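You operate a simulated robot arm through the tools that you are given. There is no shell and no other tool. Be economical: measure what you need, move in short steps, check, and stop when the job is done.

You are at the controls of a simulated robot arm. One attempt, no reset.

## Task
Take the teal spacer and put it on top of the orange tin.

Only the result counts: the job must be done as asked and must still hold three seconds after the hand-in. Knocking over, shifting, dropping, spilling or breaking anything else fails it.

## Robot
A 7-joint arm with a two-finger parallel gripper, fixed in place. Base frame: the origin is at the foot of the arm, x ahead of it, y to its left, z up. Lengths are in m, angles in rad, forces in N, time in s.
With the tool pointing down near the work surface it reaches from about 0.24 to 0.68 m from the base axis. Its first joint turns from -1.152 to 1.152 rad. Payload 2.4 kg.
Tool frame: the origin (TCP) lies between the finger pads and is the grasp point; the fingertips stand 0.03 m ahead of it; z points along the fingers, y is the line along which they close. Largest opening 0.094 m; finger width 0.028, thickness 0.01; the body of the gripper, 0.05 by 0.096 m, starts 0.055 m behind the TCP.
Orientation is that of the tool frame in the base frame, as a unit quaternion [w, x, y, z]. With the fingers straight down and closing along the base's y, the tool's x points along the base's -x, its y along +y and its z along -z.

## Interface
- The arm moves only by the tool play_rows. Its argument "plan" is a list of rows, each an object of numbers (a shift or turn left out is 0, a gripper value left out holds the last): "fingers": the opening in per cent of the stroke, from 0 (shut) to 100 (fully open); "x", "y", "z": the shift along the tool's x, y, z in mm; "twist": the turn about the tool's z in rad. In form: [{"fingers": .., "x": .., "y": .., "z": .., "twist": ..}, ...]. A call has 1 to 8 rows; each row shifts and turns the commanded pose from where the row before left it, along the tool's axes as they then stand. Rows are played at 5 a second. More than 0.05 m and 0.15 rad between two rows, or a gripper value outside its range, and nothing of the call is played. Where a pose cannot be reached the arm comes as near as it can. A force on the tool above 40 N (or 10 N above the force at the start of the call, whichever is more), or a blocked arm, ends the call early, and 0.2 s more pass. The fingers move at their own pace (about 0.153 m/s each) and stop on an object; they squeeze with about 30 N. The grip force told is the motor's: it shows also when the fingers shut on nothing. Time passes only in rows, and 0.2 s behind the last, so rows that do not move let the fingers close. The reply holds the time, the measured pose of the TCP, the force on the tool along the base axes, the opening and the grip force, in the units named above and with some noise.
- Cameras (640 x 400 px; columns grow to the right, rows downward): "scene" is fixed at [0.048, 0.5012, 1.4571]; the picture's right is [-0.67, -0.74, 0.00], its down [-0.35, 0.32, -0.88] and it looks along [0.65, -0.59, -0.47] (base axes); focal length 323 px, centre (320, 200). "wrist" rides on the gripper at [-0.037, 0, -0.058] in the tool frame; the picture's right is [0.00, -1.00, 0.00], its down [0.97, 0.00, -0.24] and it looks along [0.24, 0.00, 0.97] (tool axes); focal length 218 px, centre (320, 200). There is no depth. A picture from a camera that has moved, and an enlarged one, comes with that camera's place and axes in the base frame and with its lens. The place of the scene camera against the robot may be out by one fixed shift of up to 0.025 m in any direction.
- camera(camera): a new picture of that camera. It takes no simulated time.
- zoom(camera, box): a new picture of the part [left, top, right, bottom] of that camera's present view, enlarged. It takes no simulated time.
- job_done(): hands the job in; it is judged then, once.

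Go step by step. Nothing tells you positions but the pictures and the camera data: compare them with the known pose of the tool, close in by small moves and look again before you grip or let go. The budget is 90 turns and 36 pictures, counting those below and the enlarged ones. Unless the task says otherwise, let go and move clear before handing in, and close with one line.

The tools are called as a command line: name --argument value ..., lists and objects as JSON in quotes. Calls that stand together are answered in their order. play_rows: Moves the arm, as the interface text tells. Its arguments: {"type":"object","properties":{"plan":{"type":"array"}},"required":["plan"]} The other tools are called the same way: camera (camera) takes a picture; zoom (camera, box) takes an enlarged picture of a part of a camera's view; job_done () hands the job in.

At the start:

```text
t: 0.0
ee_pos: [0.4139, -0.0561, 1.174]
ee_rot: [0.0, 0.0, 1.0, 0.001]
wrist_force: [0.3, 0.6, -0.4]
grip_width: 0.0938
grip_force: 0.0
```

scene: 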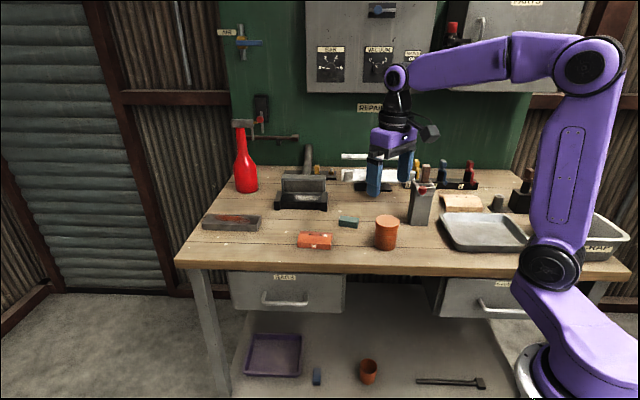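
wrist: 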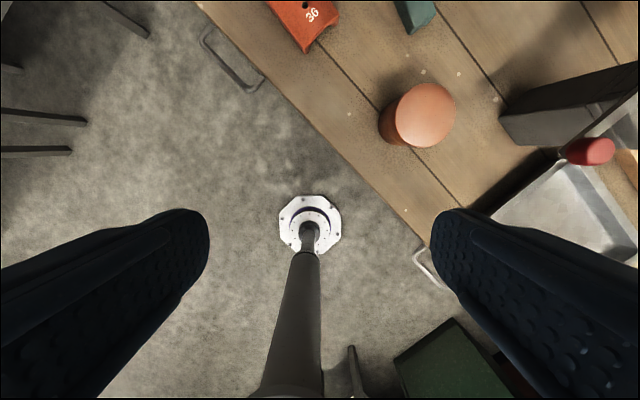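

The teal block looks to be near (0.62, -0.17), and the orange tin near (0.485, -0.175). I'll look closer before moving.

zoom --camera "scene" --box '[280, 170, 460, 282]'

play_rows --plan '[{"x": -40, "y": -30}, {"x": -40, "y": -30}, {"x": -40, "y": -30}, {}]'

camera --camera "wrist"

```text
3.56 times, centred on (370, 226) of scene
camera zoom: at [0.048, 0.5012, 1.4571], right [-0.67, -0.74, 0.0], down [-0.35, 0.32, -0.88], along [0.65, -0.59, -0.47], focal length 1150 px, centre (142, 108)
```

zoom: 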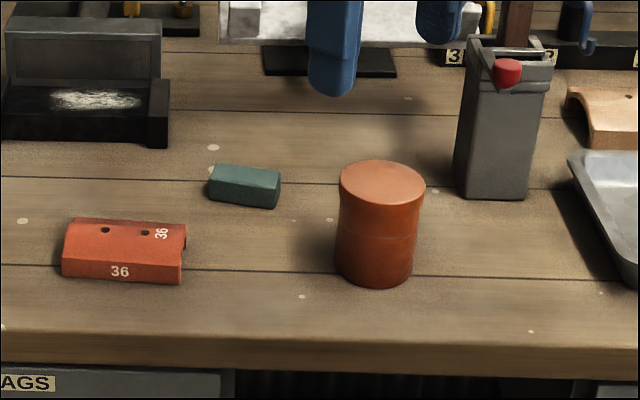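

```text
t: 1.0
ee_pos: [0.5332, -0.1494, 1.171]
ee_rot: [0.0, 0.0, 1.0, 0.0]
wrist_force: [-0.3, -0.2, -0.1]
grip_width: 0.0943
grip_force: 0.0
```

```text
32 pictures are left
camera wrist: at [0.57, -0.1485, 1.2287], right [0.0, -1.0, 0.0], down [-0.97, 0.0, 0.24], along [-0.24, 0.0, -0.97], focal length 218 px, centre (320, 200)
```

wrist: 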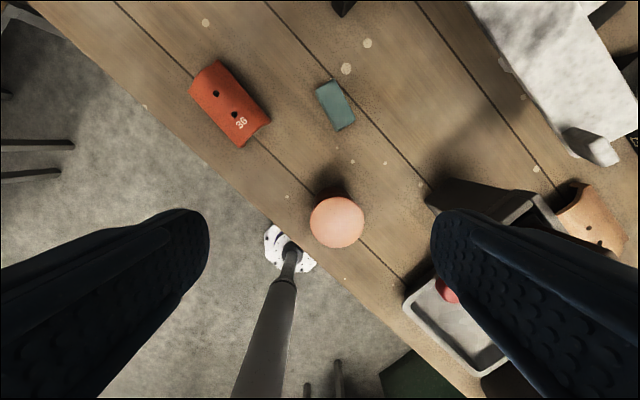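

The spacer is about 0.06 x 0.027 m, centred near (0.623, -0.169), with its long axis turned about 24° from base x. The tin's top is at about z 0.984, near (0.483, -0.168). I'll hover over the spacer, align the gripper and look again.

play_rows --plan '[{"x": -30, "y": -7, "z": 20}, {"x": -30, "y": -7, "z": 30}, {"x": -28, "y": -6, "z": 30}, {"twist": -0.14, "z": 30}, {"twist": -0.14, "z": 20}, {"twist": -0.14}, {}]'

camera --camera "wrist"

zoom --camera "scene" --box '[280, 130, 460, 242]'

```text
t: 2.6
ee_pos: [0.6228, -0.1644, 1.0423]
ee_rot: [0.0, -0.21, 0.978, 0.0]
wrist_force: [0.2, -1.0, -0.1]
grip_width: 0.0941
grip_force: 0.0
```

```text
31 pictures are left
camera wrist: at [0.6552, -0.15, 1.1013], right [0.41, -0.91, 0.0], down [-0.89, -0.4, 0.24], along [-0.22, -0.1, -0.97], focal length 218 px, centre (320, 200)
```

wrist: 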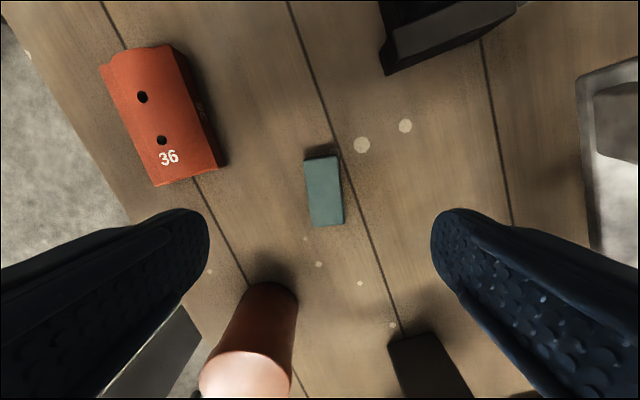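

```text
3.56 times, centred on (370, 186) of scene
camera zoom: at [0.048, 0.5012, 1.4571], right [-0.67, -0.74, 0.0], down [-0.35, 0.32, -0.88], along [0.65, -0.59, -0.47], focal length 1150 px, centre (142, 250)
```

zoom: 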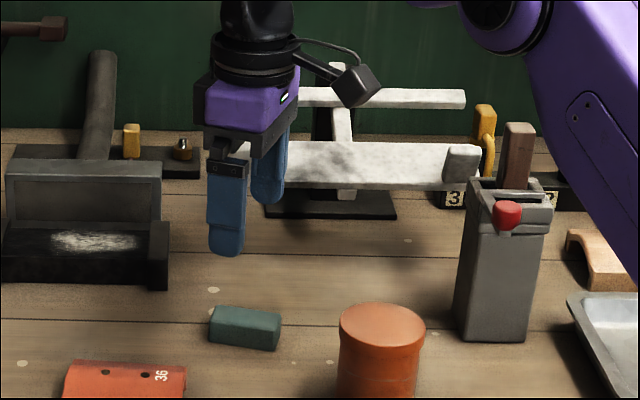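

The gripper is centred on the spacer to within about 4 mm and needs about 0.07 rad more twist. I'll make those corrections, go most of the way down and check.

play_rows --plan '[{"twist": -0.07, "y": -3}, {"z": 30}, {"z": 30}, {"z": 20}, {}]'

camera --camera "wrist"

zoom --camera "scene" --box '[300, 170, 420, 245]'

```text
t: 3.8
ee_pos: [0.6214, -0.1681, 0.9629]
ee_rot: [-0.001, -0.243, 0.97, 0.0]
wrist_force: [-0.1, -0.2, -0.9]
grip_width: 0.094
grip_force: 0.1
```

```text
29 pictures are left
camera wrist: at [0.6539, -0.1494, 1.0202], right [0.47, -0.88, 0.0], down [-0.86, -0.46, 0.24], along [-0.21, -0.11, -0.97], focal length 218 px, centre (320, 200)
```

wrist: 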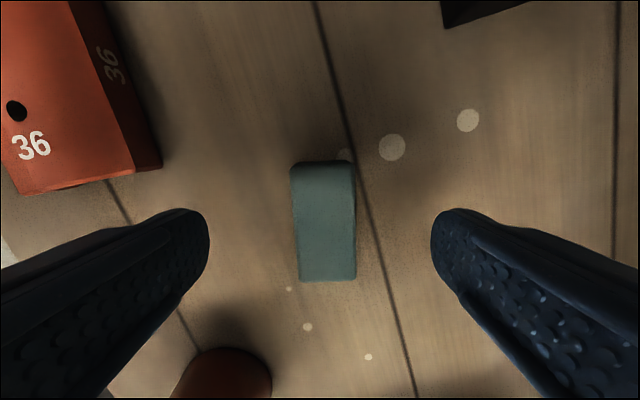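

```text
5.33 times, centred on (360, 208) of scene
camera zoom: at [0.048, 0.5012, 1.4571], right [-0.67, -0.74, 0.0], down [-0.35, 0.32, -0.88], along [0.65, -0.59, -0.47], focal length 1725 px, centre (107, 160)
```

zoom: 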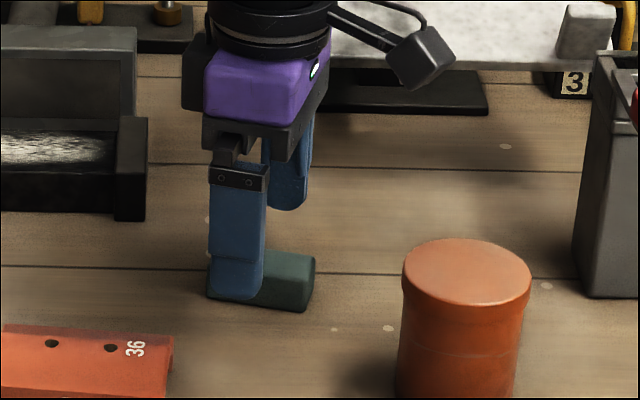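

The spacer sits centred between the fingers and square to them. I'll lower the last 26 mm and close.

play_rows --plan '[{"x": -2, "y": -2, "z": 10}, {"z": 10}, {"z": 6}, {}, {"fingers": 0}, {}, {}, {}]'

camera --camera "wrist"

```text
t: 5.6
ee_pos: [0.6248, -0.1684, 0.9363]
ee_rot: [0.0, -0.243, 0.97, 0.0]
wrist_force: [0.3, -0.3, 0.2]
grip_width: 0.0288
grip_force: 30.1
```

```text
27 pictures are left
camera wrist: at [0.657, -0.1513, 0.9949], right [0.47, -0.88, 0.0], down [-0.86, -0.46, 0.24], along [-0.21, -0.11, -0.97], focal length 218 px, centre (320, 200)
```

wrist: 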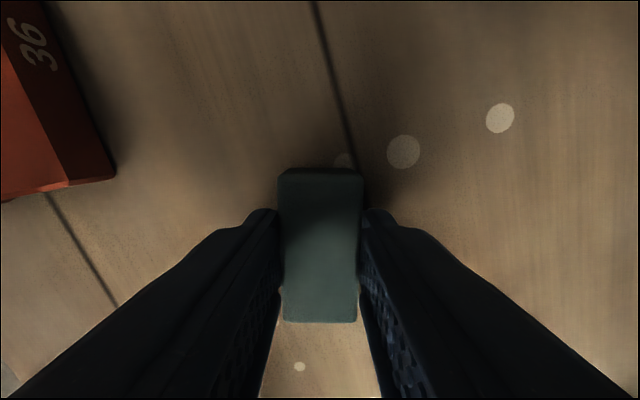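

The spacer is gripped, with an opening of 0.0288 m. I'll lift straight up, then look at the tin.

play_rows --plan '[{"z": -15}, {"z": -35}, {"z": -40}, {"z": -40}, {}]'

camera --camera "wrist"

zoom --camera "scene" --box '[300, 140, 460, 260]'

```text
t: 6.8
ee_pos: [0.6235, -0.1673, 1.0694]
ee_rot: [-0.001, -0.243, 0.97, 0.0]
wrist_force: [-0.3, -0.4, -0.4]
grip_width: 0.0289
grip_force: 30.0
```

```text
26 pictures are left
camera wrist: at [0.6552, -0.1498, 1.1263], right [0.47, -0.88, 0.0], down [-0.86, -0.46, 0.24], along [-0.21, -0.11, -0.97], focal length 218 px, centre (320, 200)
```

wrist: 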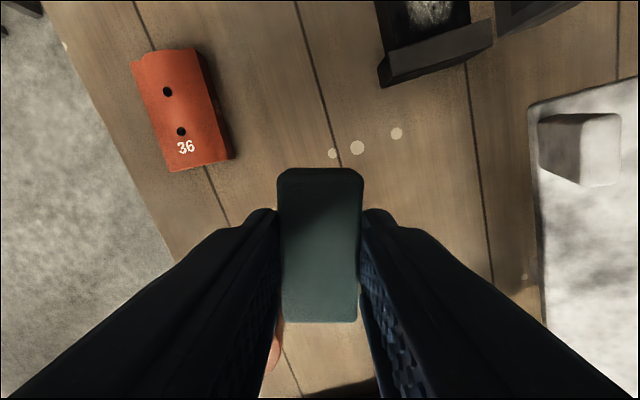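

```text
3.33 times, centred on (380, 200) of scene
camera zoom: at [0.048, 0.5012, 1.4571], right [-0.67, -0.74, 0.0], down [-0.35, 0.32, -0.88], along [0.65, -0.59, -0.47], focal length 1078 px, centre (120, 200)
```

zoom: 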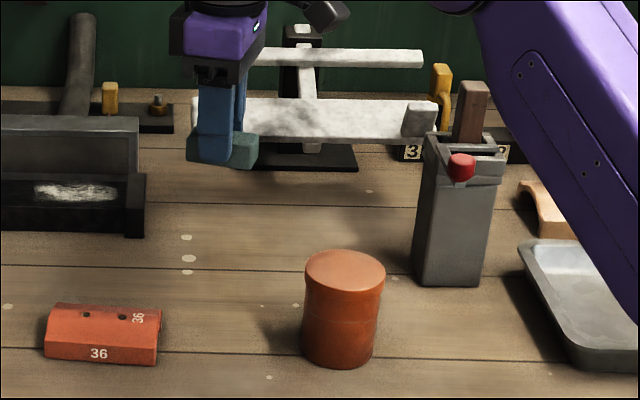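

The tin's top centre comes out at about (0.484, -0.168, 0.984) from both cameras. I'll carry the spacer over it at the present height, where it clears by about 45 mm, and then check.

play_rows --plan '[{"x": 25, "y": 13}, {"x": 25, "y": 13}, {"x": 25, "y": 13}, {"x": 25, "y": 13}, {"x": 25, "y": 14}, {}, {}]'

camera --camera "wrist"

zoom --camera "scene" --box '[320, 170, 440, 260]'

```text
t: 8.4
ee_pos: [0.4816, -0.1694, 1.0679]
ee_rot: [0.0, -0.243, 0.97, 0.0]
wrist_force: [0.1, 0.3, -0.5]
grip_width: 0.0288
grip_force: 30.2
```

```text
24 pictures are left
camera wrist: at [0.5145, -0.1511, 1.1266], right [0.47, -0.88, 0.0], down [-0.86, -0.46, 0.24], along [-0.21, -0.11, -0.97], focal length 218 px, centre (320, 200)
```

wrist: 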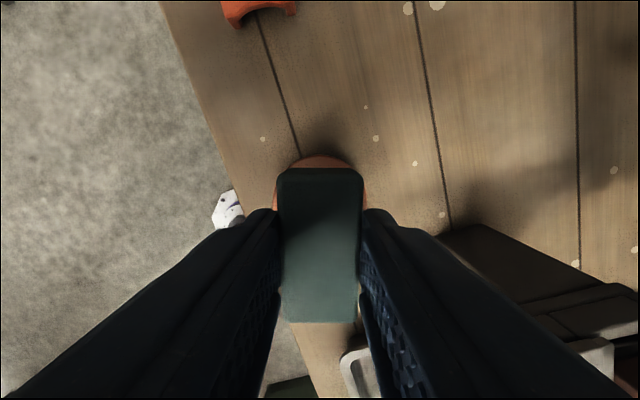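

```text
4.44 times, centred on (380, 215) of scene
camera zoom: at [0.048, 0.5012, 1.4571], right [-0.67, -0.74, 0.0], down [-0.35, 0.32, -0.88], along [0.65, -0.59, -0.47], focal length 1437 px, centre (53, 133)
```

zoom: 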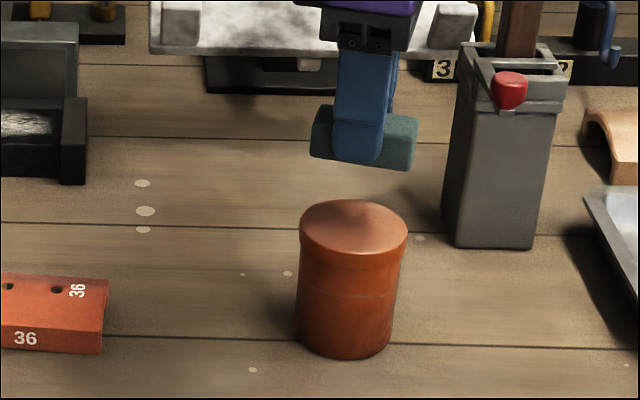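

The spacer is centred over the tin to within about 2 mm. I'll lower it 40 mm and look at the gap.

play_rows --plan '[{"z": 15}, {"z": 15}, {"z": 8}, {}]'

zoom --camera "scene" --box '[350, 185, 414, 225]'

```text
t: 9.4
ee_pos: [0.4827, -0.1698, 1.0303]
ee_rot: [-0.001, -0.243, 0.97, 0.0]
wrist_force: [0.3, -0.1, -0.6]
grip_width: 0.0287
grip_force: 30.3
```

```text
10.00 times, centred on (382, 205) of scene
camera zoom: at [0.048, 0.5012, 1.4571], right [-0.67, -0.74, 0.0], down [-0.35, 0.32, -0.88], along [0.65, -0.59, -0.47], focal length 3234 px, centre (-300, 150)
```

zoom: 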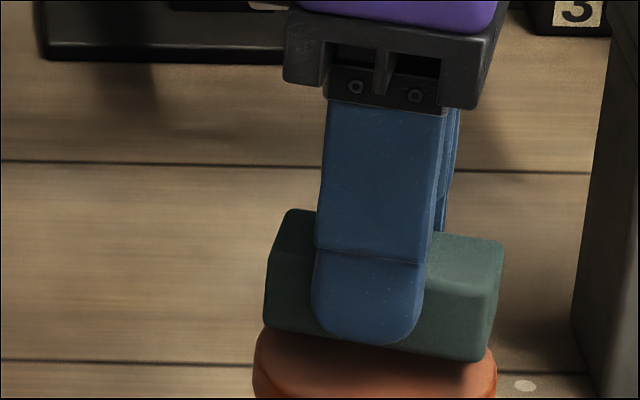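

There's still a gap, which I estimate at about 10 mm. I'll go down in small steps and watch the force for contact.

play_rows --plan '[{"z": 2}, {"z": 2}, {"z": 2}, {}]'

zoom --camera "scene" --box '[350, 195, 414, 235]'

```text
t: 10.4
ee_pos: [0.4829, -0.1699, 1.0247]
ee_rot: [0.0, -0.243, 0.97, -0.001]
wrist_force: [-0.1, 0.7, -1.5]
grip_width: 0.0289
grip_force: 30.0
```

```text
10.00 times, centred on (382, 215) of scene
camera zoom: at [0.048, 0.5012, 1.4571], right [-0.67, -0.74, 0.0], down [-0.35, 0.32, -0.88], along [0.65, -0.59, -0.47], focal length 3234 px, centre (-300, 50)
```

zoom: 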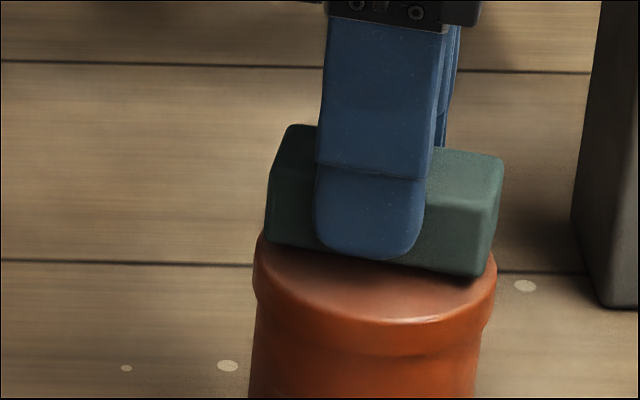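

I estimate about 6–9 mm still to go. I'll keep stepping down.

play_rows --plan '[{"z": 1.5}, {"z": 1.5}, {"z": 1}, {}]'

play_rows --plan '[{"z": 1}, {}]'

zoom --camera "scene" --box '[350, 195, 414, 235]'

```text
t: 11.4
ee_pos: [0.4833, -0.171, 1.0203]
ee_rot: [0.002, -0.243, 0.97, -0.001]
wrist_force: [-1.6, 4.4, 21.1]
grip_width: 0.0288
grip_force: 30.3
```

```text
t: 12.0
ee_pos: [0.4837, -0.1701, 1.0206]
ee_rot: [0.002, -0.243, 0.97, -0.001]
wrist_force: [-4.3, 1.9, 10.4]
grip_width: 0.0291
grip_force: 30.1
stopped in row 2: the force on the tool passed its limit (the readings are from after the stop); the commanded pose is now the measured one
```

```text
10.00 times, centred on (382, 215) of scene
camera zoom: at [0.0477, 0.5013, 1.4571], right [-0.67, -0.74, 0.0], down [-0.35, 0.32, -0.88], along [0.65, -0.59, -0.47], focal length 3234 px, centre (-300, 50)
```

zoom: 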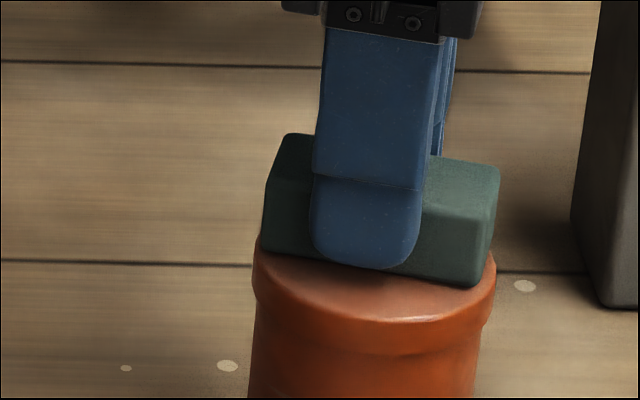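

The spacer touched the tin at TCP z of about 1.0205. Before letting go, I'll check the centring from the wrist camera.

camera --camera "wrist"

```text
19 pictures are left
camera wrist: at [0.5157, -0.1527, 1.0788], right [0.47, -0.88, 0.0], down [-0.86, -0.46, 0.24], along [-0.21, -0.11, -0.97], focal length 218 px, centre (320, 200)
```

wrist: 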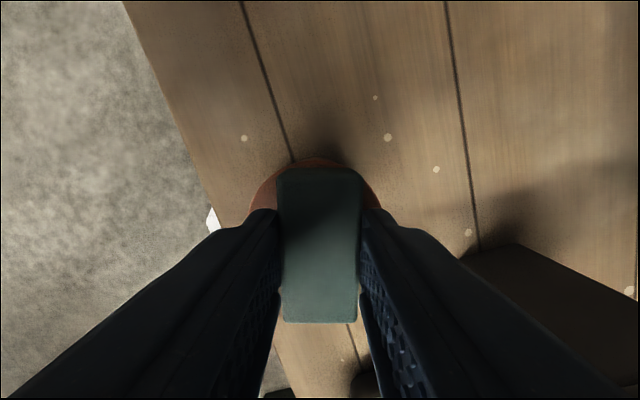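

The spacer is centred on the tin to within about 3 mm and resting on it. I'll let go and check.

play_rows --plan '[{}, {"fingers": 45}, {"fingers": 80}, {}]'

camera --camera "wrist"

```text
t: 13.0
ee_pos: [0.4845, -0.1711, 1.0197]
ee_rot: [0.002, -0.244, 0.97, -0.001]
wrist_force: [0.5, -0.2, 0.3]
grip_width: 0.0754
grip_force: 0.1
```

```text
18 pictures are left
camera wrist: at [0.516, -0.1529, 1.0781], right [0.47, -0.88, 0.0], down [-0.86, -0.46, 0.24], along [-0.21, -0.11, -0.97], focal length 218 px, centre (320, 200)
```

wrist: 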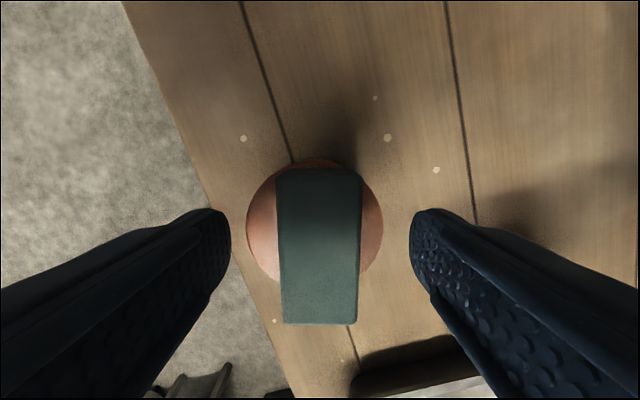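

The spacer rests centred on the tin and the fingers are clear of it. I'll go straight up and do a final check.

play_rows --plan '[{"z": -15}, {"z": -35}, {"z": -40}, {"z": -40}, {}, {}]'

zoom --camera "scene" --box '[300, 160, 460, 260]'

camera --camera "wrist"

```text
t: 14.4
ee_pos: [0.485, -0.1679, 1.1492]
ee_rot: [0.002, -0.243, 0.97, 0.0]
wrist_force: [-0.7, -0.3, -0.2]
grip_width: 0.075
grip_force: 0.1
```

```text
4.00 times, centred on (380, 210) of scene
camera zoom: at [0.0479, 0.5012, 1.4571], right [-0.67, -0.74, 0.0], down [-0.35, 0.32, -0.88], along [0.65, -0.59, -0.47], focal length 1294 px, centre (80, 160)
```

zoom: 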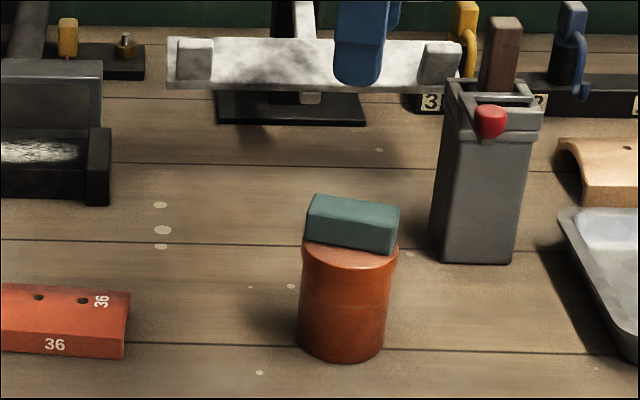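

```text
16 pictures are left
camera wrist: at [0.5165, -0.1505, 1.2081], right [0.47, -0.88, 0.0], down [-0.86, -0.46, 0.24], along [-0.21, -0.11, -0.97], focal length 218 px, centre (320, 200)
```

wrist: 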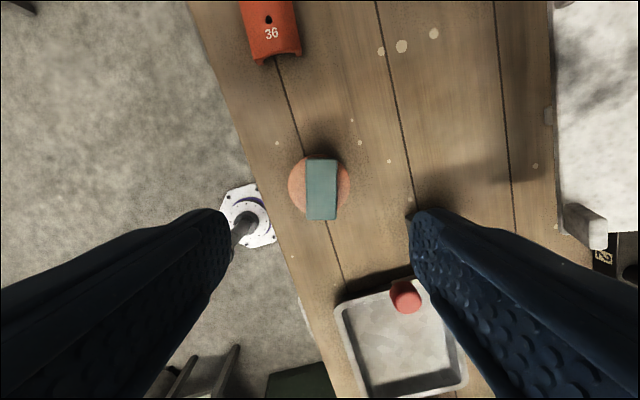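

The spacer sits flat on the tin, the gripper is clear, and nothing else in view has moved. I'm handing in.

job_done

```text
The job is handed in.
```

The teal spacer is resting on top of the orange tin, and the job is handed in.
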